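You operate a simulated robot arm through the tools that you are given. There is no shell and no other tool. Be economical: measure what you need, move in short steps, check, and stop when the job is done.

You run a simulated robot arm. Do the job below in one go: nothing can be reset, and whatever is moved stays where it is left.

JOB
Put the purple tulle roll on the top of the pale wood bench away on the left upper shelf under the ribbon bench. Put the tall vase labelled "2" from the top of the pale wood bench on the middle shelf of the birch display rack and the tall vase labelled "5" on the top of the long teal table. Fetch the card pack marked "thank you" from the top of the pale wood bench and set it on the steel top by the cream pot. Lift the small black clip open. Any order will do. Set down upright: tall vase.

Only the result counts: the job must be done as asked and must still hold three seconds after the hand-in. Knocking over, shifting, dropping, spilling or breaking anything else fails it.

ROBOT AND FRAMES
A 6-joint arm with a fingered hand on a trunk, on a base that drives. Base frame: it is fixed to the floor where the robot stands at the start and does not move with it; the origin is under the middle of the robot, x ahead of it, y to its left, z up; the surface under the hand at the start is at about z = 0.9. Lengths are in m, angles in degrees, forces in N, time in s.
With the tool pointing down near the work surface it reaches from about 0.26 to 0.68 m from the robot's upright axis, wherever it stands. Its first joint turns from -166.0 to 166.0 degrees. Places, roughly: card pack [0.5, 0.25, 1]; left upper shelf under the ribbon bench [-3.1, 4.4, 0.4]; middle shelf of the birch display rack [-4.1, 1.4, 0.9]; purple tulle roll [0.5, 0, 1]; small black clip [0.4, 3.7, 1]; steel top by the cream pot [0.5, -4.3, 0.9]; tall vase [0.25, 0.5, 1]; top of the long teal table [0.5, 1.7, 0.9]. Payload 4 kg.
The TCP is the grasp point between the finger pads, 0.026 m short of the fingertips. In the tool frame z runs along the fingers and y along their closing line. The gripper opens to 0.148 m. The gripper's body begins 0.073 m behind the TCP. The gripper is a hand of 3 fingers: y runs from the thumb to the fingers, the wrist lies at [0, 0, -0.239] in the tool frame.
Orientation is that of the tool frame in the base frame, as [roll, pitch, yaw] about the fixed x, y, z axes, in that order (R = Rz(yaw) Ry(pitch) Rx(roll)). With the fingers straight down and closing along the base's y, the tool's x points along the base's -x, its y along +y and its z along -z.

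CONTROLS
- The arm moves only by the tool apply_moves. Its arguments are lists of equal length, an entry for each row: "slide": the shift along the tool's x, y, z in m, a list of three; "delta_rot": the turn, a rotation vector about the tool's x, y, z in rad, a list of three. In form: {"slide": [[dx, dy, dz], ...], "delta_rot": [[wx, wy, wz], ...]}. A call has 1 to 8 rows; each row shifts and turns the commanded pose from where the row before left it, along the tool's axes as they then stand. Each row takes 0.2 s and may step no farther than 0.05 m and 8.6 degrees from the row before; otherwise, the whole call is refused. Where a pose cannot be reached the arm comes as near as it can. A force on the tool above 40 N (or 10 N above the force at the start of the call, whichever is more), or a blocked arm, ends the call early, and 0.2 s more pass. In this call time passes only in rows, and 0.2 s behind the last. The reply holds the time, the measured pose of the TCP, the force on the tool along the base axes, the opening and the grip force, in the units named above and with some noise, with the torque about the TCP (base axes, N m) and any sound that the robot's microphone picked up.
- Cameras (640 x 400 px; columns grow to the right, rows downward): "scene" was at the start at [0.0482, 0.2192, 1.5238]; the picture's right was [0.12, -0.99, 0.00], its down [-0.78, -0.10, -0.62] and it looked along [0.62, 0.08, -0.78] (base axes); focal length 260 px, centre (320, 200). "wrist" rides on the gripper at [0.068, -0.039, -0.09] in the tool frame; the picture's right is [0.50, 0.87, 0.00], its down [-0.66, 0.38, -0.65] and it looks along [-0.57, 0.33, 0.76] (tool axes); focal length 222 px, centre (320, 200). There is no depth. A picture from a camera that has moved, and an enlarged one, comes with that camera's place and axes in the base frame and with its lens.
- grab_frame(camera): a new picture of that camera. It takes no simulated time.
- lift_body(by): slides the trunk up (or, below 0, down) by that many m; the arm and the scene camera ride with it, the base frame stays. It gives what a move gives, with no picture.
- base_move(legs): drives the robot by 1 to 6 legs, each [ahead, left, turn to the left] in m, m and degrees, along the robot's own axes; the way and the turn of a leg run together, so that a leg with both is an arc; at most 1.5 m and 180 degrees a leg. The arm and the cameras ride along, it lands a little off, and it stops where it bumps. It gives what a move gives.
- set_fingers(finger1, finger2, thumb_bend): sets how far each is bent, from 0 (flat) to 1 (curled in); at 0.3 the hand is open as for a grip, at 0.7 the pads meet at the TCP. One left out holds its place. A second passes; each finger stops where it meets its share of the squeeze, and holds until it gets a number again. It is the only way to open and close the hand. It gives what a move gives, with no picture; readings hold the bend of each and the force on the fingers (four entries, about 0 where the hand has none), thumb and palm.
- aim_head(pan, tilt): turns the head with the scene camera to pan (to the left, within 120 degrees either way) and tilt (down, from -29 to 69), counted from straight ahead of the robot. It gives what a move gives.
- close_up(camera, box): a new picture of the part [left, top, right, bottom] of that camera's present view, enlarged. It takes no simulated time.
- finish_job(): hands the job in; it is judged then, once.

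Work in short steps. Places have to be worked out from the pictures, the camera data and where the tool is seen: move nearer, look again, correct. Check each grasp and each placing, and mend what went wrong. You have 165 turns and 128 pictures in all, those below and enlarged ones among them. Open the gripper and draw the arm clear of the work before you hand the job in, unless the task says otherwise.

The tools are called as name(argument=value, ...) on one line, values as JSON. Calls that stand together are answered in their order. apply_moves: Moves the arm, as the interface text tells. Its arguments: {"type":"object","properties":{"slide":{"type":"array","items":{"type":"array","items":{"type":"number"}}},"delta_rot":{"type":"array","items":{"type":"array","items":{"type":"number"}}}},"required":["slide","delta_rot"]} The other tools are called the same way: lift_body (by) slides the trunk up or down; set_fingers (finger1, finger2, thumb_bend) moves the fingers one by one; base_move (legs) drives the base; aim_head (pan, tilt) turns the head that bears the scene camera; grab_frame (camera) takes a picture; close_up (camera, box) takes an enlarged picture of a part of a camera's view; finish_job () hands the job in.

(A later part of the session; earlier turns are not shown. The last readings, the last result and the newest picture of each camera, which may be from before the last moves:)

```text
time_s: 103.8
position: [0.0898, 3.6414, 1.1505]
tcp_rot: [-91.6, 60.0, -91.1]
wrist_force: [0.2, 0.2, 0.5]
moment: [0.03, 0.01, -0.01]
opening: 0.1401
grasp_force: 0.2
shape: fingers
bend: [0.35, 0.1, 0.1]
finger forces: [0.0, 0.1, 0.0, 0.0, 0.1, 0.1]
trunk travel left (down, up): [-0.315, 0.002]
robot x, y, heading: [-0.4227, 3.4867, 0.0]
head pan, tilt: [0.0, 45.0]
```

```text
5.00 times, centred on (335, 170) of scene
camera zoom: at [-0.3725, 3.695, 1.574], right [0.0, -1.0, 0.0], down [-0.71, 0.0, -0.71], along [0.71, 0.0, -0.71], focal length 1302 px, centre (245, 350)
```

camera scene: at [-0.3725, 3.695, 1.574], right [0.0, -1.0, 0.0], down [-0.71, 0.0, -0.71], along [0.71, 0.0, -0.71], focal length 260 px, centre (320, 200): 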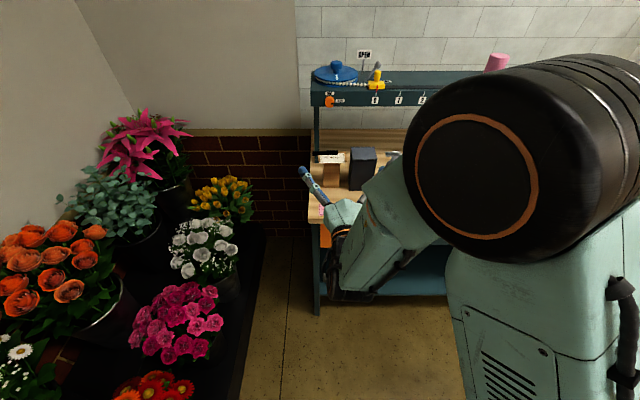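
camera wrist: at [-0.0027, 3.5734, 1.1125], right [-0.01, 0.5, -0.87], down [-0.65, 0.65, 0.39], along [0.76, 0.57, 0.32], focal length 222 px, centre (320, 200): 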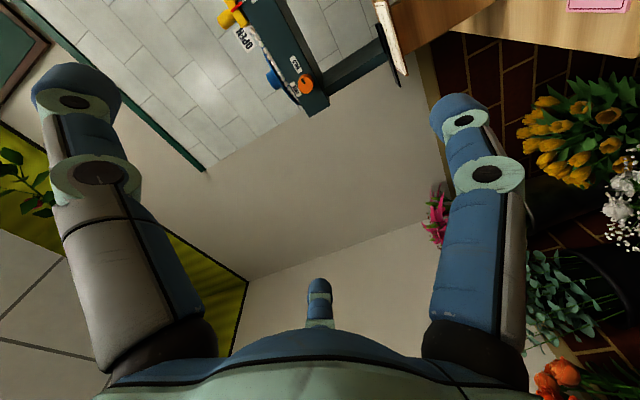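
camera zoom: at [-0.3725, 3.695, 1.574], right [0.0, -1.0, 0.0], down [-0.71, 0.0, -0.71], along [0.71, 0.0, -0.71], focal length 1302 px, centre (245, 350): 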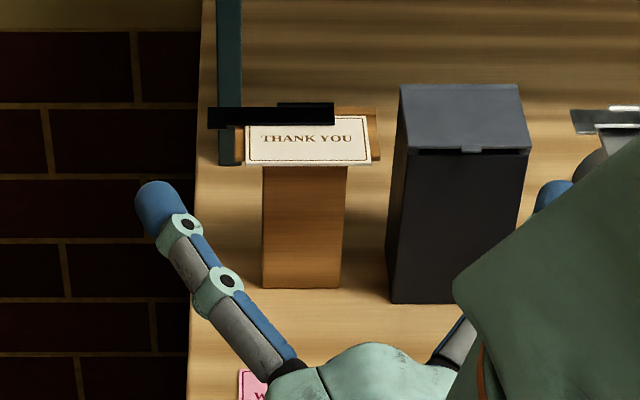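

Flap end is at (0.375, 3.717, 1.05); card/plate end at y≈3.70. I move the fingertip to y 3.714, below flap level, and approach along +x, stopping short.

apply_moves(slide=[[0.0072, 0.0321, 0], [0.0072, 0.0321, 0], [0.0072, 0.0321, 0], [0, 0, 0.0416], [0, 0, 0.0416], [0, 0, 0.0416], [0, 0, 0.0416]], delta_rot=[[0, 0, 0], [0, 0, 0], [0, 0, 0], [0, 0, 0], [0, 0, 0], [0, 0, 0], [0, 0, 0]])

grab_frame(camera="wrist")

close_up(camera="scene", box=[285, 130, 385, 210])

```text
time_s: 105.4
position: [0.2553, 3.7166, 1.0839]
tcp_rot: [-91.7, 60.0, -91.4]
wrist_force: [0.1, 0.7, -0.2]
moment: [0.01, 0.0, -0.01]
opening: 0.1401
grasp_force: 0.0
shape: fingers
bend: [0.35, 0.1, 0.1]
finger forces: [0.1, 0.0, 0.0, 0.0, 0.1, 0.1]
trunk travel left (down, up): [-0.315, 0.002]
robot x, y, heading: [-0.4233, 3.4869, -0.2]
head pan, tilt: [0.0, 45.0]
```

```text
67 pictures are left
camera wrist: at [0.1637, 3.6473, 1.045], right [-0.01, 0.5, -0.87], down [-0.65, 0.65, 0.39], along [0.76, 0.57, 0.32], focal length 222 px, centre (320, 200)
```

wrist: 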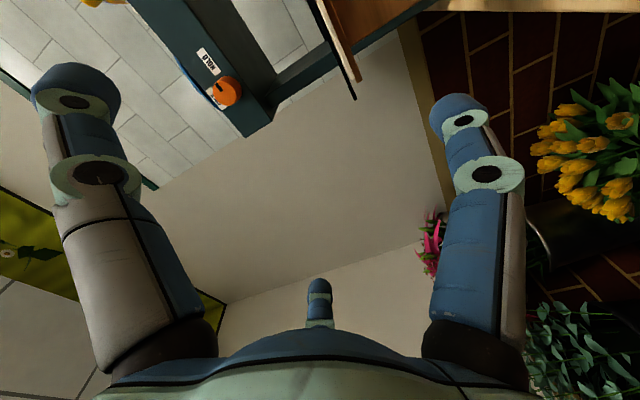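

```text
5.00 times, centred on (335, 170) of scene
camera zoom: at [-0.3716, 3.6951, 1.574], right [0.0, -1.0, 0.0], down [-0.71, 0.0, -0.71], along [0.71, 0.0, -0.71], focal length 1302 px, centre (245, 350)
```

zoom: 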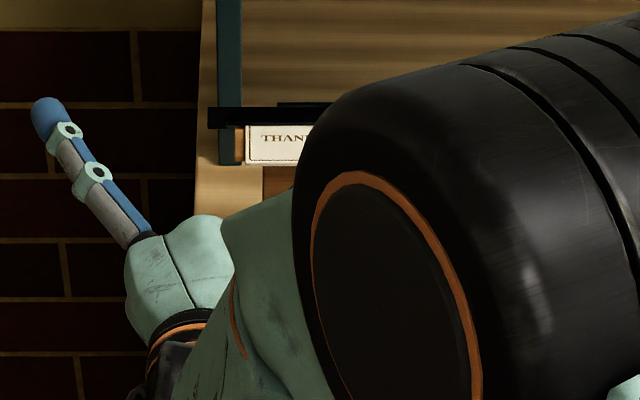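

Geometry consistent; fingertip at y≈3.717, z≈1.005, flap underside ≈1.045. I advance under the overhang.

apply_moves(slide=[[0.001, -0.002, 0.035], [0, 0, 0.035], [0, 0, 0.035]], delta_rot=[[0, 0, 0], [0, 0, 0], [0, 0, 0]])

grab_frame(camera="wrist")

```text
time_s: 106.2
position: [0.3592, 3.7141, 1.0804]
tcp_rot: [-91.6, 60.0, -91.2]
wrist_force: [1.2, -0.1, 0.5]
moment: [-0.01, -0.02, 0.01]
opening: 0.1399
grasp_force: 0.1
shape: fingers
bend: [0.35, 0.1, 0.1]
finger forces: [0.0, 0.0, 0.0, 0.0, 0.0, 0.0]
trunk travel left (down, up): [-0.315, 0.002]
robot x, y, heading: [-0.4258, 3.4822, 0.1]
head pan, tilt: [0.0, 45.0]
```

```text
65 pictures are left
camera wrist: at [0.2688, 3.6446, 1.0426], right [-0.01, 0.5, -0.87], down [-0.65, 0.65, 0.39], along [0.76, 0.57, 0.32], focal length 222 px, centre (320, 200)
```

wrist: 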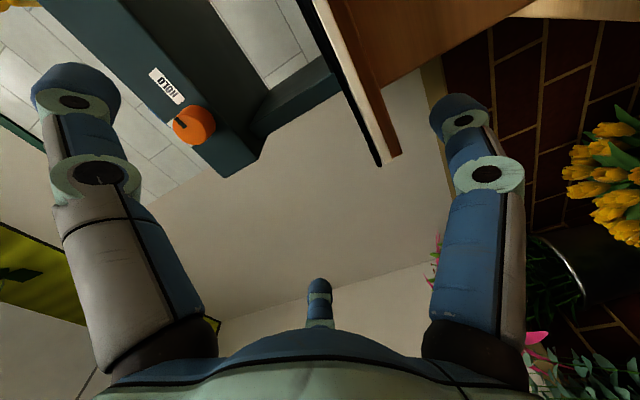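

Under the overhang now. I raise in 1 cm steps.

apply_moves(slide=[[-0.0087, -0.005, 0], [-0.0087, -0.005, 0], [-0.0087, -0.005, 0], [-0.0043, -0.0025, 0]], delta_rot=[[0, 0, 0], [0, 0, 0], [0, 0, 0], [0, 0, 0]])

grab_frame(camera="wrist")

```text
time_s: 107.2
position: [0.359, 3.7147, 1.1152]
tcp_rot: [-91.8, 60.0, -91.4]
wrist_force: [0.8, -0.3, -3.1]
moment: [-0.02, -0.04, -0.04]
opening: 0.1424
grasp_force: 1.2
shape: fingers
bend: [0.33, 0.1, 0.1]
finger forces: [2.2, 0.0, 0.0, 0.1, 0.0, 0.0]
trunk travel left (down, up): [-0.315, 0.002]
robot x, y, heading: [-0.4235, 3.4835, -0.5]
head pan, tilt: [0.0, 45.0]
```

```text
64 pictures are left
camera wrist: at [0.2679, 3.6456, 1.0759], right [-0.01, 0.5, -0.87], down [-0.65, 0.65, 0.39], along [0.76, 0.57, 0.31], focal length 222 px, centre (320, 200)
```

wrist: 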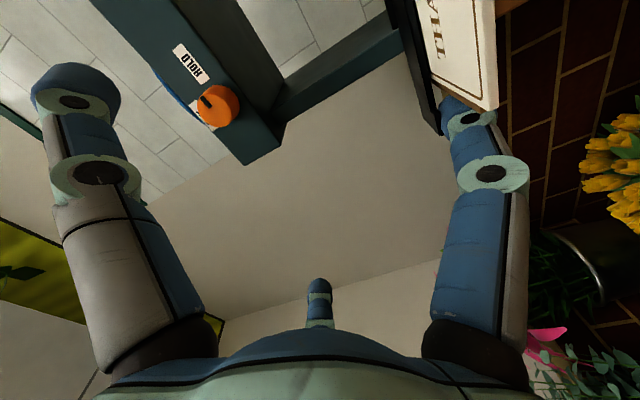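

Contact with the flap (≈3 N). I keep lifting slowly.

apply_moves(slide=[[-0.0043, -0.0025, 0], [-0.0043, -0.0025, 0], [-0.0043, -0.0025, 0], [-0.0043, -0.0025, 0]], delta_rot=[[0, 0, 0], [0, 0, 0], [0, 0, 0], [0, 0, 0]])

grab_frame(camera="wrist")

close_up(camera="scene", box=[285, 130, 385, 210])

```text
time_s: 108.2
position: [0.3595, 3.7133, 1.1345]
tcp_rot: [-91.6, 60.0, -91.2]
wrist_force: [0.1, -0.5, 0.1]
moment: [0.05, 0.0, 0.0]
opening: 0.1403
grasp_force: 0.1
shape: fingers
bend: [0.35, 0.1, 0.1]
finger forces: [0.0, 0.1, 0.0, 0.0, 0.1, 0.0]
trunk travel left (down, up): [-0.315, 0.002]
robot x, y, heading: [-0.4257, 3.4827, 0.0]
head pan, tilt: [0.0, 45.0]
```

```text
63 pictures are left
camera wrist: at [0.2684, 3.6449, 1.097], right [-0.01, 0.5, -0.87], down [-0.65, 0.65, 0.39], along [0.76, 0.57, 0.32], focal length 222 px, centre (320, 200)
```

wrist: 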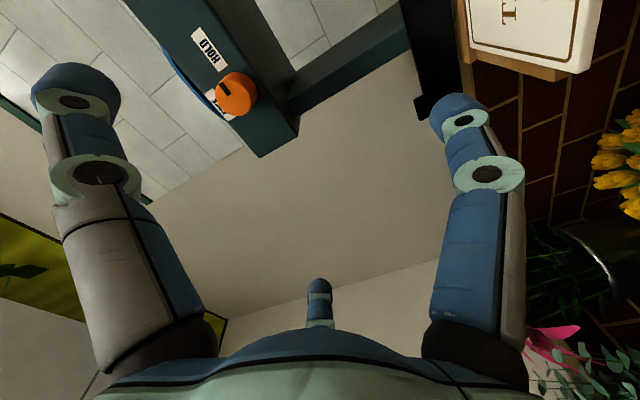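

```text
5.00 times, centred on (335, 170) of scene
camera zoom: at [-0.3726, 3.695, 1.574], right [0.0, -1.0, 0.0], down [-0.71, 0.0, -0.71], along [0.71, 0.0, -0.71], focal length 1302 px, centre (245, 350)
```

zoom: 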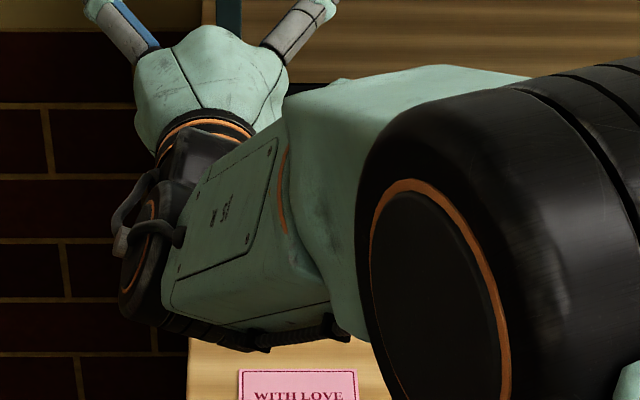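

The flap seems to have swung up. I zoom to see its state.

close_up(camera="wrist", box=[380, 0, 580, 130])

```text
3.08 times, centred on (480, 65) of wrist
camera zoom: at [0.2684, 3.6449, 1.097], right [-0.01, 0.5, -0.87], down [-0.65, 0.65, 0.39], along [0.76, 0.57, 0.32], focal length 684 px, centre (-172, 615)
```

zoom: 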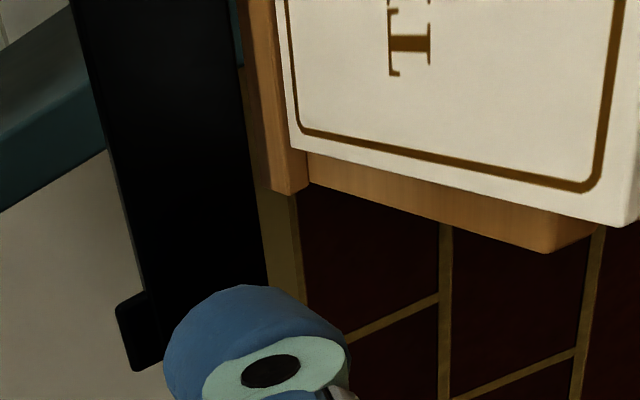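

The flap now stands about vertical. I nudge it slightly further back to make sure it is fully open.

apply_moves(slide=[[0, 0, 0.006], [0, 0, 0.006], [0, 0, 0.004]], delta_rot=[[0, 0, 0], [0, 0, 0], [0, 0, 0]])

close_up(camera="wrist", box=[380, 0, 580, 130])

```text
time_s: 109.0
position: [0.3766, 3.7125, 1.1342]
tcp_rot: [-91.6, 60.0, -91.1]
wrist_force: [0.4, -1.0, -0.3]
moment: [0.0, -0.01, 0.0]
opening: 0.1399
grasp_force: 0.1
shape: fingers
bend: [0.35, 0.1, 0.1]
finger forces: [0.1, 0.0, 0.1, 0.0, 0.0, 0.0]
trunk travel left (down, up): [-0.315, 0.002]
robot x, y, heading: [-0.4222, 3.4862, -0.2]
head pan, tilt: [0.0, 45.0]
```

```text
3.08 times, centred on (480, 65) of wrist
camera zoom: at [0.2844, 3.6438, 1.0964], right [-0.01, 0.5, -0.87], down [-0.65, 0.65, 0.39], along [0.76, 0.57, 0.32], focal length 684 px, centre (-172, 615)
```

zoom: 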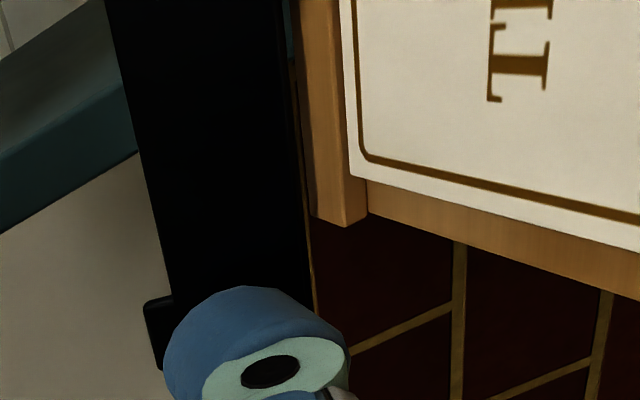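

Flap stays open with no contact. I retract straight back and verify.

apply_moves(slide=[[0, 0, -0.04], [0, 0, -0.045], [0, 0, -0.045], [0, 0, -0.045], [0, 0, -0.045]], delta_rot=[[0, 0, 0], [0, 0, 0], [0, 0, 0], [0, 0, 0], [0, 0, 0]])

base_move(legs=[[-0.15, -0.1, 0]])

grab_frame(camera="scene")

```text
time_s: 110.2
position: [0.1544, 3.7121, 1.1399]
tcp_rot: [-91.5, 59.9, -91.0]
wrist_force: [-0.7, -0.7, -0.3]
moment: [0.01, -0.01, 0.0]
opening: 0.1402
grasp_force: 0.0
shape: fingers
bend: [0.35, 0.1, 0.1]
finger forces: [0.0, 0.0, 0.0, 0.0, 0.1, 0.0]
trunk travel left (down, up): [-0.315, 0.002]
robot x, y, heading: [-0.4249, 3.4865, -0.1]
head pan, tilt: [0.0, 45.0]
```

```text
time_s: 111.8
position: [0.0075, 3.6143, 1.1395]
tcp_rot: [-91.6, 60.0, -90.9]
wrist_force: [0.7, -0.1, -0.3]
moment: [0.0, 0.02, 0.03]
opening: 0.14
grasp_force: 0.0
shape: fingers
bend: [0.35, 0.1, 0.1]
finger forces: [0.0, 0.0, 0.1, 0.0, 0.1, 0.0]
trunk travel left (down, up): [-0.315, 0.002]
robot x, y, heading: [-0.5735, 3.3846, 0.3]
head pan, tilt: [0.0, 45.0]
```

```text
59 pictures are left
camera scene: at [-0.5219, 3.5951, 1.5742], right [0.0, -1.0, 0.0], down [-0.71, 0.0, -0.71], along [0.71, 0.0, -0.71], focal length 260 px, centre (320, 200)
```

scene: 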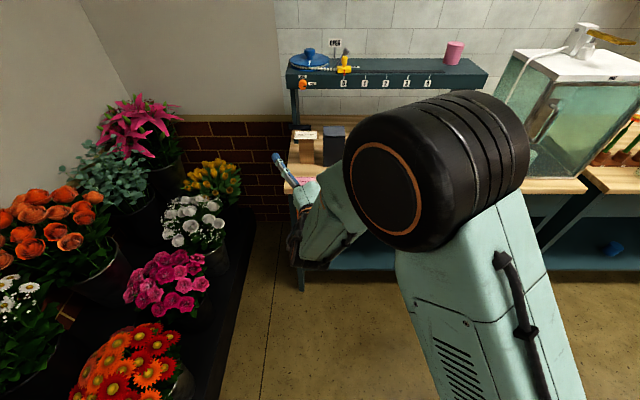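

Clip is open with the card still in place. Now vase 2: I roll the hand so finger 2 is on the left and drive back to the pale bench.

apply_moves(slide=[[0, 0, 0], [0, 0, 0], [0, 0, 0], [0, 0, 0]], delta_rot=[[0, 0, -0.131], [0, 0, -0.131], [0, 0, -0.131], [0, 0, -0.131]])

base_move(legs=[[0, -1.5, 0], [0, -1.4, 0]])

set_fingers(finger1=0.25, finger2=0.2, thumb_bend=0.25)

grab_frame(camera="scene")

grab_frame(camera="wrist")

```text
time_s: 112.8
position: [0.0078, 3.615, 1.1403]
tcp_rot: [-90.9, 29.8, -90.1]
wrist_force: [0.1, 0.3, 0.7]
moment: [0.01, 0.0, 0.0]
opening: 0.1403
grasp_force: 0.1
shape: fingers
bend: [0.35, 0.1, 0.1]
finger forces: [0.1, 0.0, 0.0, 0.1, 0.1, 0.0]
trunk travel left (down, up): [-0.315, 0.002]
robot x, y, heading: [-0.5741, 3.3865, 0.2]
head pan, tilt: [0.0, 45.0]
```

```text
time_s: 138.2
position: [-0.0793, 0.6761, 1.1393]
tcp_rot: [-90.9, 29.9, -93.1]
wrist_force: [0.6, 1.1, 0.3]
moment: [-0.04, -0.03, 0.0]
opening: 0.1402
grasp_force: 0.0
shape: fingers
bend: [0.35, 0.1, 0.1]
finger forces: [0.0, 0.1, 0.0, 0.1, 0.0, 0.0]
trunk travel left (down, up): [-0.315, 0.002]
robot x, y, heading: [-0.67, 0.479, -2.9]
head pan, tilt: [0.0, 45.0]
```

```text
time_s: 139.2
position: [-0.0798, 0.6763, 1.139]
tcp_rot: [-90.8, 30.0, -93.0]
wrist_force: [0.0, 0.2, -0.9]
moment: [-0.01, 0.0, 0.03]
opening: 0.1373
grasp_force: 0.1
shape: fingers
bend: [0.25, 0.2, 0.25]
finger forces: [0.0, 0.1, 0.0, 0.0, 0.0, 0.0]
trunk travel left (down, up): [-0.315, 0.002]
robot x, y, heading: [-0.6695, 0.4758, -3.1]
head pan, tilt: [0.0, 45.0]
```

```text
58 pictures are left
camera scene: at [-0.609, 0.6844, 1.574], right [-0.05, -1.0, 0.0], down [-0.71, 0.04, -0.71], along [0.71, -0.04, -0.71], focal length 260 px, centre (320, 200)
```

scene: 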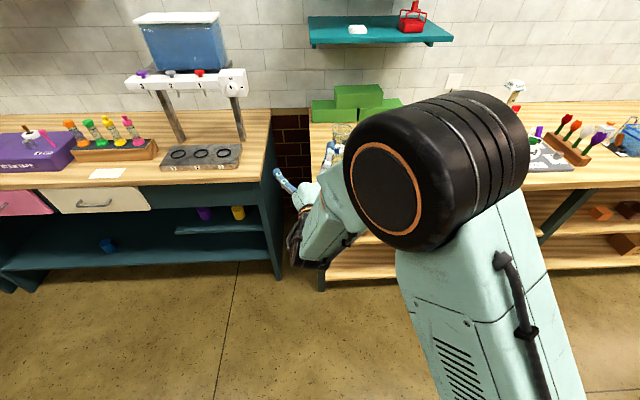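

```text
57 pictures are left
camera wrist: at [-0.1742, 0.6006, 1.1408], right [-0.01, 0.0, -1.0], down [-0.62, 0.79, 0.01], along [0.79, 0.62, -0.01], focal length 222 px, centre (320, 200)
```

wrist: 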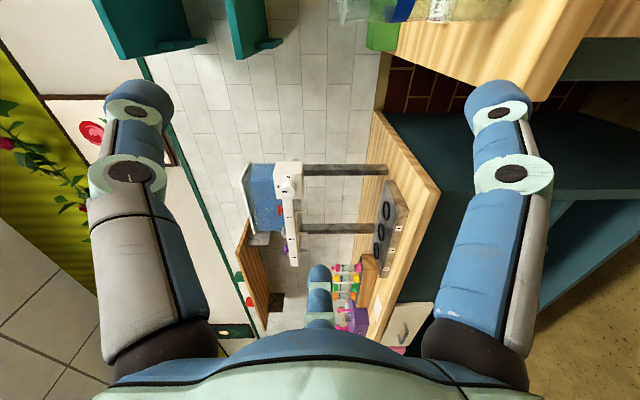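

Heading drifted to −3°. Vase 2's axis works out at about (0.205, 0.567). I correct heading and align laterally, staying short of the bench.

base_move(legs=[[0, 0, 3.1], [0.15, -0.145, 0]])

apply_moves(slide=[[0.0209, 0.036, 0], [0.0209, 0.036, 0], [0.0209, 0.036, 0]], delta_rot=[[0, 0, 0], [0, 0, 0], [0, 0, 0]])

grab_frame(camera="wrist")

```text
time_s: 141.5
position: [0.0588, 0.5619, 1.1394]
tcp_rot: [-91.0, 29.9, -90.2]
wrist_force: [0.0, 0.3, -0.4]
moment: [0.0, -0.02, -0.01]
opening: 0.1368
grasp_force: 0.1
shape: fingers
bend: [0.25, 0.2, 0.25]
finger forces: [0.1, 0.0, 0.0, 0.0, 0.0, 0.0]
trunk travel left (down, up): [-0.315, 0.002]
robot x, y, heading: [-0.5203, 0.3393, -0.2]
head pan, tilt: [0.0, 45.0]
```

```text
time_s: 142.3
position: [0.0585, 0.5619, 1.0158]
tcp_rot: [-90.9, 30.0, -90.2]
wrist_force: [-0.3, -0.1, -0.4]
moment: [0.01, -0.03, 0.0]
opening: 0.1371
grasp_force: 0.1
shape: fingers
bend: [0.25, 0.2, 0.25]
finger forces: [0.1, 0.0, 0.0, 0.0, 0.1, 0.0]
trunk travel left (down, up): [-0.315, 0.002]
robot x, y, heading: [-0.5206, 0.3361, -0.1]
head pan, tilt: [0.0, 45.0]
```

```text
56 pictures are left
camera wrist: at [-0.033, 0.4824, 1.0162], right [-0.01, 0.0, -1.0], down [-0.66, 0.75, 0.01], along [0.75, 0.66, -0.01], focal length 222 px, centre (320, 200)
```

wrist: 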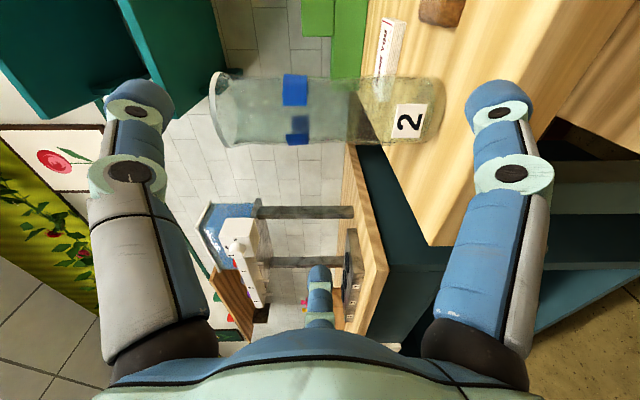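

Vase 2 centre y≈0.566 confirmed, hand at y 0.562, mid-height. I advance around it.

apply_moves(slide=[[0, 0, 0.04], [0, 0, 0.04], [0, 0, 0.035], [0, 0, 0.03]], delta_rot=[[0, 0, 0], [0, 0, 0], [0, 0, 0], [0, 0, 0]])

grab_frame(camera="wrist")

```text
time_s: 143.3
position: [0.2043, 0.5626, 1.0123]
tcp_rot: [-90.8, 29.9, -90.3]
wrist_force: [-0.6, -0.1, 0.8]
moment: [0.01, -0.01, -0.01]
opening: 0.1371
grasp_force: 0.0
shape: fingers
bend: [0.25, 0.2, 0.25]
finger forces: [0.0, 0.0, 0.0, 0.0, 0.0, 0.0]
trunk travel left (down, up): [-0.315, 0.002]
robot x, y, heading: [-0.5212, 0.3364, -0.1]
head pan, tilt: [0.0, 45.0]
```

```text
55 pictures are left
camera wrist: at [0.1136, 0.4837, 1.0132], right [-0.01, 0.0, -1.0], down [-0.66, 0.75, 0.01], along [0.75, 0.66, -0.01], focal length 222 px, centre (320, 200)
```

wrist: 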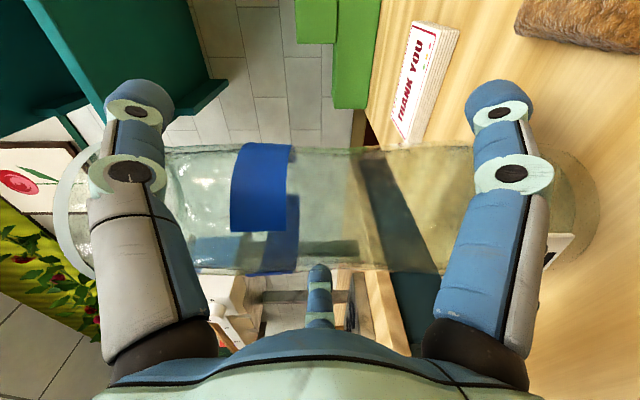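

Centred well. I nudge +y 7 mm, set thumb/finger 1 near contact, then close finger 2.

apply_moves(slide=[[-0.006, 0.0035, 0]], delta_rot=[[0, 0, 0]])

set_fingers(finger1=0.3, finger2=0.3, thumb_bend=0.3)

set_fingers(finger2=0.9)

set_fingers(finger1=0.36, finger2=0.9, thumb_bend=0.36)

grab_frame(camera="wrist")

```text
time_s: 143.7
position: [0.2045, 0.5698, 1.012]
tcp_rot: [-91.1, 30.0, -90.4]
wrist_force: [-0.2, -1.9, 0.9]
moment: [-0.11, -0.02, -0.01]
opening: 0.1369
grasp_force: 0.9
shape: fingers
bend: [0.25, 0.2, 0.25]
finger forces: [1.8, 0.0, 0.0, 0.0, 0.2, 0.0]
trunk travel left (down, up): [-0.315, 0.002]
robot x, y, heading: [-0.5212, 0.3366, 0.1]
head pan, tilt: [0.0, 45.0]
```

```text
time_s: 144.7
position: [0.2039, 0.5707, 1.0118]
tcp_rot: [-90.8, 29.9, -90.3]
wrist_force: [-0.9, -2.3, -1.1]
moment: [-0.02, 0.01, 0.01]
opening: 0.1289
grasp_force: 0.8
shape: fingers
bend: [0.28, 0.3, 0.3]
finger forces: [1.5, 0.0, 0.1, 0.0, 0.1, 0.0]
trunk travel left (down, up): [-0.315, 0.002]
robot x, y, heading: [-0.5162, 0.3342, -0.3]
head pan, tilt: [0.0, 45.0]
```

```text
time_s: 145.7
position: [0.2036, 0.5706, 1.0117]
tcp_rot: [-90.9, 29.9, -90.2]
wrist_force: [0.8, 1.2, -0.6]
moment: [0.25, 0.04, -0.04]
opening: 0.1303
grasp_force: 11.9
shape: fingers
bend: [0.27, 0.61, 0.29]
finger forces: [4.4, 12.5, 0.1, 0.0, 6.7, 0.0]
trunk travel left (down, up): [-0.315, 0.002]
robot x, y, heading: [-0.5187, 0.3365, -0.0]
head pan, tilt: [0.0, 45.0]
```

```text
time_s: 146.7
position: [0.2046, 0.5695, 1.0131]
tcp_rot: [-91.0, 29.9, -90.2]
wrist_force: [-0.1, -1.5, 1.3]
moment: [0.07, -0.09, -0.01]
opening: 0.1226
grasp_force: 13.2
shape: fingers
bend: [0.3, 0.6, 0.33]
finger forces: [6.4, 12.3, 0.1, 0.0, 7.6, 0.0]
trunk travel left (down, up): [-0.315, 0.002]
robot x, y, heading: [-0.5219, 0.3344, -0.2]
head pan, tilt: [0.0, 45.0]
```

```text
54 pictures are left
camera wrist: at [0.1129, 0.4903, 1.0133], right [-0.01, 0.0, -1.0], down [-0.66, 0.75, 0.01], along [0.75, 0.66, -0.01], focal length 222 px, centre (320, 200)
```

wrist: 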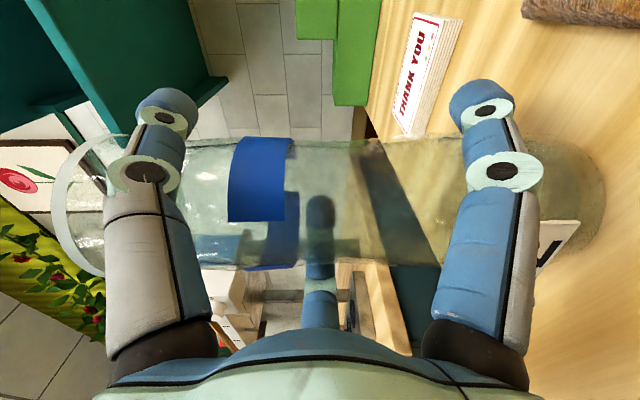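

Same solid three-point hold (6/12/8 N). I lift gently, then check.

apply_moves(slide=[[-0.01, -0.0173, 0], [-0.01, -0.0173, 0], [-0.015, -0.026, 0], [-0.015, -0.026, 0], [-0.01, -0.0173, 0]], delta_rot=[[0, 0, 0], [0, 0, 0], [0, 0, 0], [0, 0, 0], [0, 0, 0]])

base_move(legs=[[-0.1, 0, 0]])

grab_frame(camera="wrist")

```text
time_s: 147.9
position: [0.2046, 0.5703, 1.1318]
tcp_rot: [-91.1, 29.8, -90.2]
wrist_force: [-1.3, 0.7, -5.6]
moment: [-0.04, -0.03, 0.01]
opening: 0.1213
grasp_force: 13.9
shape: fingers
bend: [0.3, 0.6, 0.34]
finger forces: [7.4, 13.5, 0.0, 0.0, 6.5, 0.1]
trunk travel left (down, up): [-0.315, 0.002]
robot x, y, heading: [-0.5231, 0.3383, 0.1]
head pan, tilt: [0.0, 45.0]
```

```text
time_s: 149.1
position: [0.1077, 0.5681, 1.132]
tcp_rot: [-90.8, 29.9, -90.2]
wrist_force: [-0.8, 0.4, -5.1]
moment: [0.01, 0.01, 0.02]
opening: 0.121
grasp_force: 13.1
shape: fingers
bend: [0.3, 0.6, 0.34]
finger forces: [7.5, 13.2, 0.0, 0.0, 6.5, 0.0]
trunk travel left (down, up): [-0.315, 0.002]
robot x, y, heading: [-0.6177, 0.3361, -0.2]
head pan, tilt: [0.0, 45.0]
```

```text
53 pictures are left
camera wrist: at [0.0167, 0.4891, 1.1338], right [-0.01, 0.0, -1.0], down [-0.66, 0.76, 0.01], along [0.76, 0.66, -0.01], focal length 222 px, centre (320, 200)
```

wrist: 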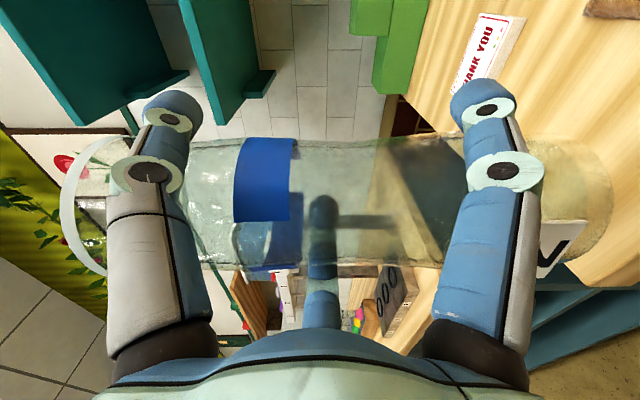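

Vase 2 is firmly held. I tuck the arm in, drive to the open aisle, turn to face −x, and look toward the display rack.

apply_moves(slide=[[0, 0, -0.04], [0, 0, -0.04], [0, 0, -0.04], [0, 0, -0.03]], delta_rot=[[0, 0, 0], [0, 0, 0], [0, 0, 0], [0, 0, 0]])

base_move(legs=[[0, 1.35, 0], [0, 0, 90], [0, 0, 89]])

aim_head(pan=10, tilt=18)

grab_frame(camera="scene")

```text
time_s: 150.1
position: [-0.044, 0.5678, 1.1339]
tcp_rot: [-90.9, 29.9, -90.3]
wrist_force: [-0.8, -0.1, -5.4]
moment: [0.01, -0.02, 0.01]
opening: 0.1206
grasp_force: 13.1
shape: fingers
bend: [0.3, 0.6, 0.34]
finger forces: [7.2, 13.0, 0.0, 0.0, 6.4, 0.0]
trunk travel left (down, up): [-0.315, 0.002]
robot x, y, heading: [-0.6185, 0.3375, -0.1]
head pan, tilt: [0.0, 45.0]
```

```text
time_s: 169.6
position: [-1.2004, 1.4256, 1.1346]
tcp_rot: [-91.1, 29.9, 90.8]
wrist_force: [-0.9, 0.3, -5.4]
moment: [-0.02, 0.01, 0.01]
opening: 0.1194
grasp_force: 12.1
shape: fingers
bend: [0.3, 0.6, 0.34]
finger forces: [6.6, 12.2, 0.0, 0.0, 5.7, 0.0]
trunk travel left (down, up): [-0.315, 0.002]
robot x, y, heading: [-0.6293, 1.6701, -179.2]
head pan, tilt: [0.0, 45.0]
```

```text
time_s: 170.5
position: [-1.2009, 1.426, 1.1328]
tcp_rot: [-91.1, 29.9, 90.7]
wrist_force: [1.2, 1.2, -5.7]
moment: [0.0, -0.02, 0.0]
opening: 0.1194
grasp_force: 12.7
shape: fingers
bend: [0.3, 0.6, 0.34]
finger forces: [6.7, 12.2, 0.0, 0.0, 5.9, 0.0]
trunk travel left (down, up): [-0.315, 0.002]
robot x, y, heading: [-0.6304, 1.6716, -179.0]
head pan, tilt: [10.0, 18.0]
```

```text
52 pictures are left
camera scene: at [-0.6859, 1.4416, 1.6158], right [-0.19, 0.98, 0.0], down [0.3, 0.06, -0.95], along [-0.93, -0.18, -0.31], focal length 260 px, centre (320, 200)
```

scene: 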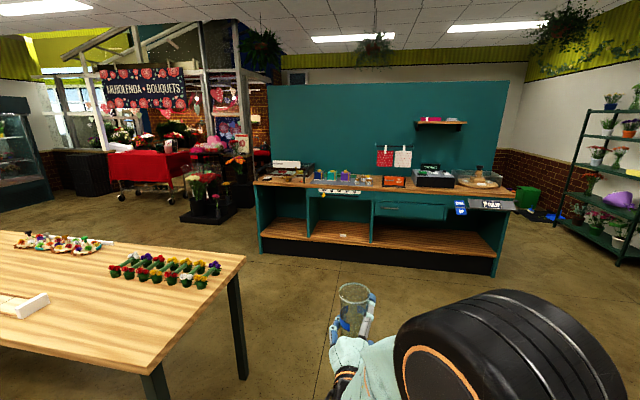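

The rack must be behind the teal divider. I drive toward the gap on the divider's right end (y≈3.5) and look again.

base_move(legs=[[0.6, -1.3, -1], [1.2, -0.5, 0], [0.9, 0, 0]])

aim_head(pan=20, tilt=18)

grab_frame(camera="scene")

```text
time_s: 192.9
position: [-3.9267, 3.254, 1.132]
tcp_rot: [-91.0, 29.8, 90.7]
wrist_force: [0.5, 0.6, -5.4]
moment: [-0.02, 0.01, 0.0]
opening: 0.1193
grasp_force: 12.2
shape: fingers
bend: [0.3, 0.6, 0.34]
finger forces: [6.6, 12.1, 0.0, 0.1, 5.9, 0.0]
trunk travel left (down, up): [-0.315, 0.002]
robot x, y, heading: [-3.3552, 3.497, -179.2]
head pan, tilt: [10.0, 18.0]
```

```text
time_s: 193.6
position: [-3.9257, 3.2524, 1.1319]
tcp_rot: [-91.0, 29.9, 90.7]
wrist_force: [0.6, -0.1, -4.9]
moment: [-0.01, 0.01, 0.04]
opening: 0.1191
grasp_force: 12.3
shape: fingers
bend: [0.31, 0.6, 0.34]
finger forces: [6.8, 12.2, 0.0, 0.0, 6.0, 0.1]
trunk travel left (down, up): [-0.315, 0.002]
robot x, y, heading: [-3.3537, 3.4957, -178.8]
head pan, tilt: [20.0, 18.0]
```

```text
51 pictures are left
camera scene: at [-3.4069, 3.2531, 1.6159], right [-0.36, 0.93, 0.0], down [0.29, 0.11, -0.95], along [-0.89, -0.34, -0.31], focal length 260 px, centre (320, 200)
```

scene: 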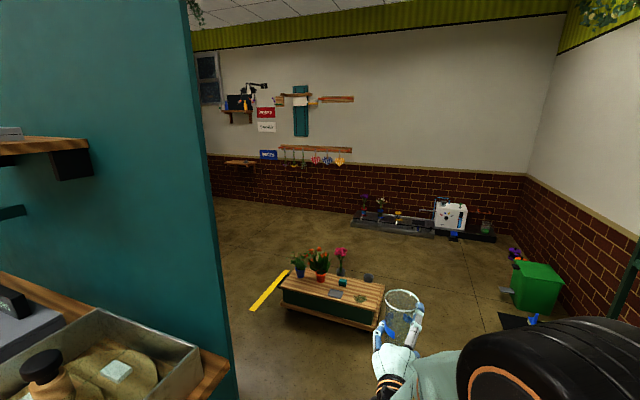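

Open area behind the divider with a low plant bench. I drive ahead 0.7 m and look left behind the divider.

base_move(legs=[[0.7, 0, -1]])

aim_head(pan=85, tilt=22)

grab_frame(camera="scene")

```text
time_s: 197.5
position: [-4.6362, 3.2518, 1.1337]
tcp_rot: [-91.0, 29.9, 90.2]
wrist_force: [0.3, -0.2, -4.9]
moment: [0.02, 0.0, 0.02]
opening: 0.119
grasp_force: 12.0
shape: fingers
bend: [0.31, 0.6, 0.34]
finger forces: [6.7, 12.1, 0.0, 0.0, 5.9, 0.1]
trunk travel left (down, up): [-0.315, 0.002]
robot x, y, heading: [-4.0618, 3.486, -179.6]
head pan, tilt: [20.0, 18.0]
```

```text
time_s: 198.8
position: [-4.6365, 3.2513, 1.1334]
tcp_rot: [-91.0, 29.9, 90.1]
wrist_force: [-0.1, -1.3, -5.4]
moment: [-0.03, 0.08, 0.01]
opening: 0.1189
grasp_force: 12.5
shape: fingers
bend: [0.31, 0.6, 0.34]
finger forces: [6.7, 12.3, 0.0, 0.0, 5.9, 0.0]
trunk travel left (down, up): [-0.315, 0.002]
robot x, y, heading: [-4.0635, 3.4897, -179.9]
head pan, tilt: [85.0, 22.0]
```

```text
50 pictures are left
camera scene: at [-4.0379, 3.1862, 1.6094], right [-1.0, 0.08, 0.0], down [0.03, 0.37, -0.93], along [-0.08, -0.92, -0.37], focal length 260 px, centre (320, 200)
```

scene: 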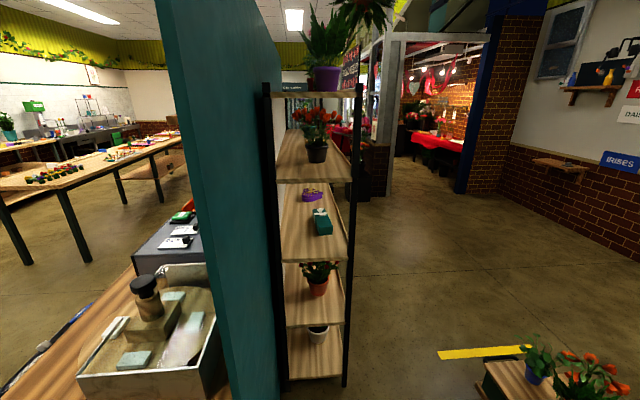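

The rack stands behind the divider: middle (3rd) shelf at z≈0.9, x −3.96…−4.26, its near end at y≈2.19, next shelf ≈1.3. The near end (y 1.95–2.15) is free, so I'll insert from that end, facing −y.

base_move(legs=[[0.28, 0, 0], [0, 0, 89.7]])

aim_head(pan=0, tilt=35)

grab_frame(camera="scene")

```text
time_s: 204.6
position: [-4.0932, 2.9196, 1.1335]
tcp_rot: [-91.0, 29.9, -178.8]
wrist_force: [0.2, 0.0, -5.3]
moment: [0.0, 0.01, 0.05]
opening: 0.1187
grasp_force: 11.8
shape: fingers
bend: [0.31, 0.6, 0.34]
finger forces: [6.5, 11.9, 0.0, 0.1, 5.8, 0.1]
trunk travel left (down, up): [-0.315, 0.002]
robot x, y, heading: [-4.3415, 3.4882, -88.4]
head pan, tilt: [85.0, 22.0]
```

```text
time_s: 206.2
position: [-4.0929, 2.9186, 1.1329]
tcp_rot: [-91.0, 29.9, -178.9]
wrist_force: [-0.1, 0.4, -5.1]
moment: [-0.02, -0.02, -0.03]
opening: 0.1184
grasp_force: 12.4
shape: fingers
bend: [0.31, 0.6, 0.34]
finger forces: [6.4, 11.9, 0.0, 0.0, 5.9, 0.0]
trunk travel left (down, up): [-0.315, 0.002]
robot x, y, heading: [-4.3384, 3.4856, -88.6]
head pan, tilt: [0.0, 35.0]
```

```text
49 pictures are left
camera scene: at [-4.1282, 3.4358, 1.5888], right [-1.0, -0.02, 0.0], down [-0.01, 0.57, -0.82], along [0.02, -0.82, -0.57], focal length 260 px, centre (320, 200)
```

scene: 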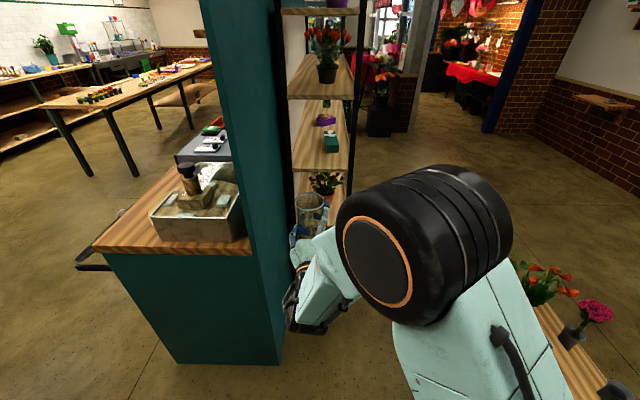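

Shelf end and posts confirmed: opening x −3.95…−4.25, z 0.9…1.27. I square up and drive ahead part way.

base_move(legs=[[0, 0, -1.4], [0.58, 0, 0]])

grab_frame(camera="scene")

grab_frame(camera="wrist")

```text
time_s: 209.8
position: [-4.1021, 2.3455, 1.1334]
tcp_rot: [-91.1, 29.9, -180.0]
wrist_force: [-0.2, 0.6, -5.2]
moment: [-0.05, -0.01, 0.0]
opening: 0.1183
grasp_force: 12.4
shape: fingers
bend: [0.31, 0.6, 0.34]
finger forces: [6.5, 11.8, 0.0, 0.0, 5.7, 0.0]
trunk travel left (down, up): [-0.315, 0.002]
robot x, y, heading: [-4.3386, 2.9208, -89.4]
head pan, tilt: [0.0, 35.0]
```

```text
48 pictures are left
camera scene: at [-4.1277, 2.8619, 1.5887], right [-1.0, -0.01, 0.0], down [0.0, 0.57, -0.82], along [0.0, -0.82, -0.57], focal length 260 px, centre (320, 200)
```

scene: 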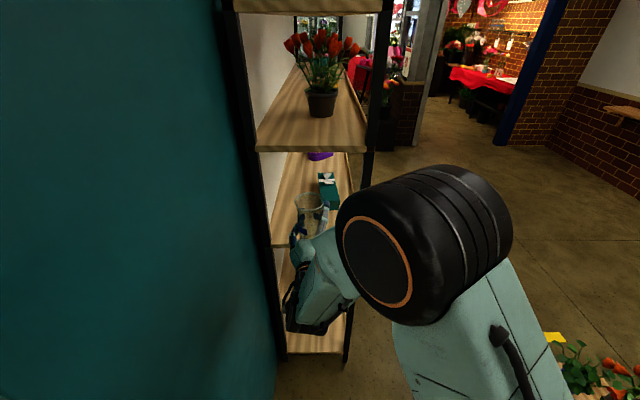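

```text
47 pictures are left
camera wrist: at [-4.1818, 2.4331, 1.1339], right [0.0, 0.02, -1.0], down [0.75, 0.66, 0.01], along [0.66, -0.75, -0.01], focal length 222 px, centre (320, 200)
```

wrist: 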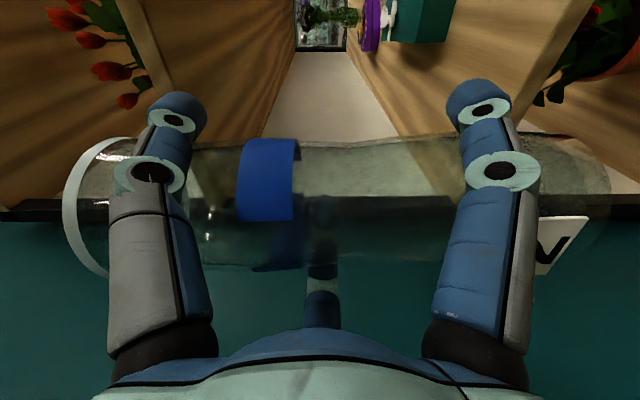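

All clear. I drive ahead 0.2 m, then finish with the arm.

base_move(legs=[[0.2, 0, 0]])

apply_moves(slide=[[0, 0, 0.03], [0, 0, 0.03]], delta_rot=[[0, 0, 0], [0, 0, 0]])

grab_frame(camera="wrist")

grab_frame(camera="scene")

```text
time_s: 211.4
position: [-4.0988, 2.1506, 1.1328]
tcp_rot: [-91.2, 29.9, -179.7]
wrist_force: [-0.1, 0.3, -5.9]
moment: [-0.03, -0.02, 0.01]
opening: 0.1182
grasp_force: 11.8
shape: fingers
bend: [0.31, 0.6, 0.34]
finger forces: [6.4, 11.8, 0.0, 0.1, 5.7, 0.0]
trunk travel left (down, up): [-0.315, 0.002]
robot x, y, heading: [-4.3373, 2.7245, -89.5]
head pan, tilt: [0.0, 35.0]
```

```text
time_s: 212.0
position: [-4.0978, 2.0886, 1.1326]
tcp_rot: [-91.1, 30.0, -179.7]
wrist_force: [0.2, 0.5, -5.1]
moment: [0.01, 0.0, -0.02]
opening: 0.1182
grasp_force: 12.4
shape: fingers
bend: [0.31, 0.6, 0.35]
finger forces: [6.4, 11.8, 0.0, 0.0, 5.7, 0.0]
trunk travel left (down, up): [-0.315, 0.002]
robot x, y, heading: [-4.3376, 2.7227, -89.7]
head pan, tilt: [0.0, 35.0]
```

```text
46 pictures are left
camera wrist: at [-4.1784, 2.1771, 1.1343], right [0.0, 0.02, -1.0], down [0.75, 0.66, 0.01], along [0.66, -0.75, -0.01], focal length 222 px, centre (320, 200)
```

wrist: 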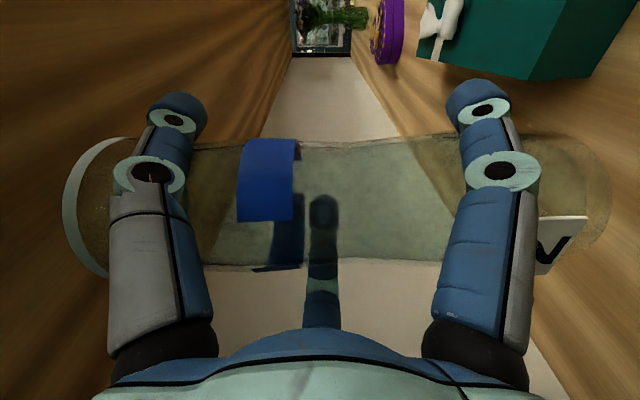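

```text
45 pictures are left
camera scene: at [-4.1264, 2.6662, 1.5888], right [-1.0, -0.01, 0.0], down [0.0, 0.57, -0.82], along [0.01, -0.82, -0.57], focal length 260 px, centre (320, 200)
```

scene: 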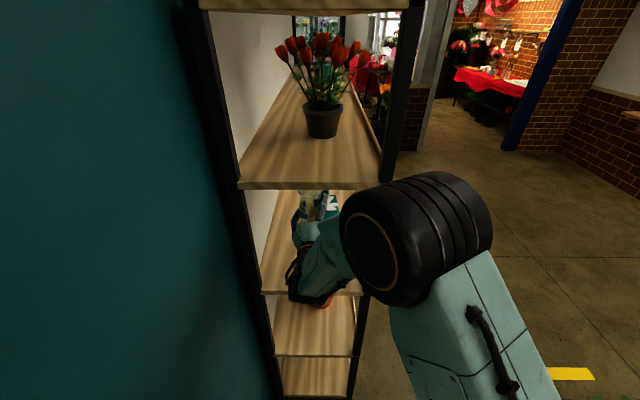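

Inside with margin all around. I lower: fast part, then small steps.

apply_moves(slide=[[0.01, 0.0173, 0], [0.01, 0.0173, 0], [0.01, 0.0173, 0], [0.01, 0.0173, 0]], delta_rot=[[0, 0, 0], [0, 0, 0], [0, 0, 0], [0, 0, 0]])

apply_moves(slide=[[0.004, 0.007, 0], [0.003, 0.0052, 0]], delta_rot=[[0, 0, 0], [0, 0, 0]])

apply_moves(slide=[[0.003, 0.0052, 0]], delta_rot=[[0, 0, 0]])

apply_moves(slide=[[0.003, 0.0052, 0]], delta_rot=[[0, 0, 0]])

```text
time_s: 213.0
position: [-4.0974, 2.0905, 1.0524]
tcp_rot: [-90.9, 29.9, -179.7]
wrist_force: [-0.9, -0.8, -4.9]
moment: [-0.03, 0.0, -0.01]
opening: 0.1181
grasp_force: 11.7
shape: fingers
bend: [0.31, 0.6, 0.35]
finger forces: [6.6, 11.9, 0.0, 0.0, 5.8, 0.1]
trunk travel left (down, up): [-0.315, 0.002]
robot x, y, heading: [-4.3384, 2.7226, -89.4]
head pan, tilt: [0.0, 35.0]
```

```text
time_s: 213.6
position: [-4.0965, 2.0918, 1.0384]
tcp_rot: [-91.0, 29.9, -179.7]
wrist_force: [0.2, 0.0, -6.0]
moment: [-0.02, -0.04, 0.01]
opening: 0.1183
grasp_force: 12.3
shape: fingers
bend: [0.31, 0.6, 0.35]
finger forces: [6.7, 11.9, 0.1, 0.0, 5.8, 0.0]
trunk travel left (down, up): [-0.315, 0.002]
robot x, y, heading: [-4.3406, 2.7213, -89.5]
head pan, tilt: [0.0, 35.0]
```

```text
time_s: 214.0
position: [-4.0996, 2.0935, 1.0337]
tcp_rot: [-90.8, 30.0, -179.7]
wrist_force: [-0.5, 0.5, 2.6]
moment: [0.22, -0.03, 0.06]
opening: 0.1173
grasp_force: 12.4
shape: fingers
bend: [0.32, 0.6, 0.34]
finger forces: [6.1, 11.6, 0.0, 0.0, 7.9, 0.1]
trunk travel left (down, up): [-0.315, 0.002]
robot x, y, heading: [-4.3371, 2.7201, -89.7]
head pan, tilt: [0.0, 35.0]
```

```text
time_s: 214.4
position: [-4.0993, 2.092, 1.0284]
tcp_rot: [-90.6, 30.0, -179.7]
wrist_force: [-2.7, -0.8, 12.1]
moment: [0.37, 0.05, 0.05]
opening: 0.1155
grasp_force: 13.8
shape: fingers
bend: [0.34, 0.6, 0.33]
finger forces: [6.6, 12.3, 0.1, 0.0, 8.8, 0.1]
trunk travel left (down, up): [-0.315, 0.002]
robot x, y, heading: [-4.3372, 2.7224, -89.4]
head pan, tilt: [0.0, 35.0]
```

Contact, slightly over-pressed; I ease up 4 mm and release in the same order.

apply_moves(slide=[[-0.002, -0.0035, 0]], delta_rot=[[0, 0, 0]])

set_fingers(finger2=0.4)

set_fingers(finger1=0.15, finger2=0.2, thumb_bend=0.15)

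grab_frame(camera="wrist")

```text
time_s: 214.8
position: [-4.0978, 2.0932, 1.0291]
tcp_rot: [-91.1, 29.8, -179.8]
wrist_force: [-2.8, -0.9, 5.6]
moment: [0.04, -0.04, -0.03]
opening: 0.1157
grasp_force: 14.1
shape: fingers
bend: [0.34, 0.6, 0.33]
finger forces: [6.7, 12.9, 0.0, 0.1, 8.3, 0.1]
trunk travel left (down, up): [-0.315, 0.002]
robot x, y, heading: [-4.3372, 2.7187, -89.6]
head pan, tilt: [0.0, 35.0]
```

```text
time_s: 215.8
position: [-4.0986, 2.0918, 1.0308]
tcp_rot: [-91.1, 29.9, -179.7]
wrist_force: [-0.6, -0.6, -1.9]
moment: [0.0, -0.02, -0.05]
opening: 0.1094
grasp_force: 0.6
shape: fingers
bend: [0.35, 0.4, 0.36]
finger forces: [1.2, 0.0, 0.1, 0.1, 0.3, 0.0]
trunk travel left (down, up): [-0.315, 0.002]
robot x, y, heading: [-4.3393, 2.7206, -89.6]
head pan, tilt: [0.0, 35.0]
```

```text
time_s: 216.8
position: [-4.099, 2.0918, 1.0304]
tcp_rot: [-91.0, 29.9, -179.7]
wrist_force: [0.1, -0.1, -0.6]
moment: [0.0, -0.03, 0.01]
opening: 0.156
grasp_force: 0.0
shape: fingers
bend: [0.15, 0.2, 0.15]
finger forces: [0.0, 0.0, 0.1, 0.0, 0.0, 0.0]
trunk travel left (down, up): [-0.315, 0.002]
robot x, y, heading: [-4.3404, 2.7213, -90.1]
head pan, tilt: [0.0, 35.0]
```

```text
44 pictures are left
camera wrist: at [-4.1784, 2.1802, 1.0315], right [0.0, 0.01, -1.0], down [0.75, 0.66, 0.01], along [0.66, -0.75, -0.01], focal length 222 px, centre (320, 200)
```

wrist: 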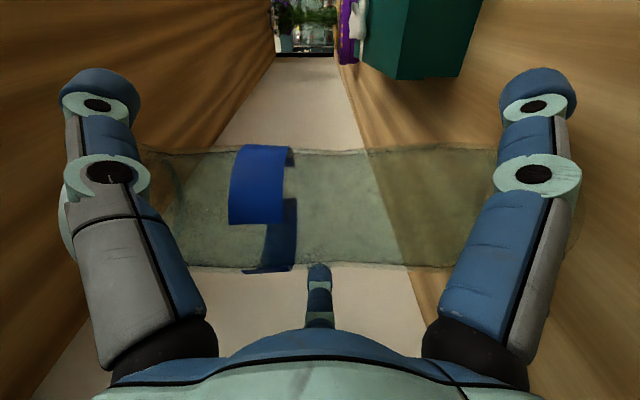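

Vase 2 stands free and upright on the shelf. I back straight out.

apply_moves(slide=[[0, 0, -0.03], [0, 0, -0.03]], delta_rot=[[0, 0, 0], [0, 0, 0]])

base_move(legs=[[-0.7, 0, 0]])

grab_frame(camera="scene")

```text
time_s: 217.4
position: [-4.0999, 2.1531, 1.0302]
tcp_rot: [-90.9, 29.9, -179.7]
wrist_force: [0.0, -0.1, 0.2]
moment: [0.0, 0.0, 0.01]
opening: 0.1559
grasp_force: 0.1
shape: fingers
bend: [0.15, 0.2, 0.15]
finger forces: [0.0, 0.1, 0.0, 0.1, 0.2, 0.0]
trunk travel left (down, up): [-0.315, 0.002]
robot x, y, heading: [-4.3357, 2.7217, -89.5]
head pan, tilt: [0.0, 35.0]
```

```text
time_s: 221.3
position: [-4.1071, 2.8588, 1.0295]
tcp_rot: [-91.1, 29.9, -179.9]
wrist_force: [-0.1, 0.3, -0.7]
moment: [0.0, -0.01, 0.01]
opening: 0.1557
grasp_force: 0.0
shape: fingers
bend: [0.15, 0.2, 0.15]
finger forces: [0.0, 0.0, 0.0, 0.0, 0.0, 0.0]
trunk travel left (down, up): [-0.315, 0.002]
robot x, y, heading: [-4.3459, 3.4268, -89.7]
head pan, tilt: [0.0, 35.0]
```

```text
43 pictures are left
camera scene: at [-4.1318, 3.3757, 1.5889], right [-1.0, -0.01, 0.0], down [0.0, 0.57, -0.82], along [0.01, -0.82, -0.57], focal length 260 px, centre (320, 200)
```

scene: 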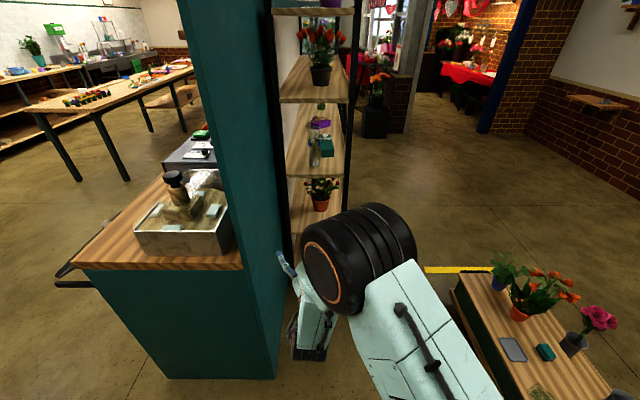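

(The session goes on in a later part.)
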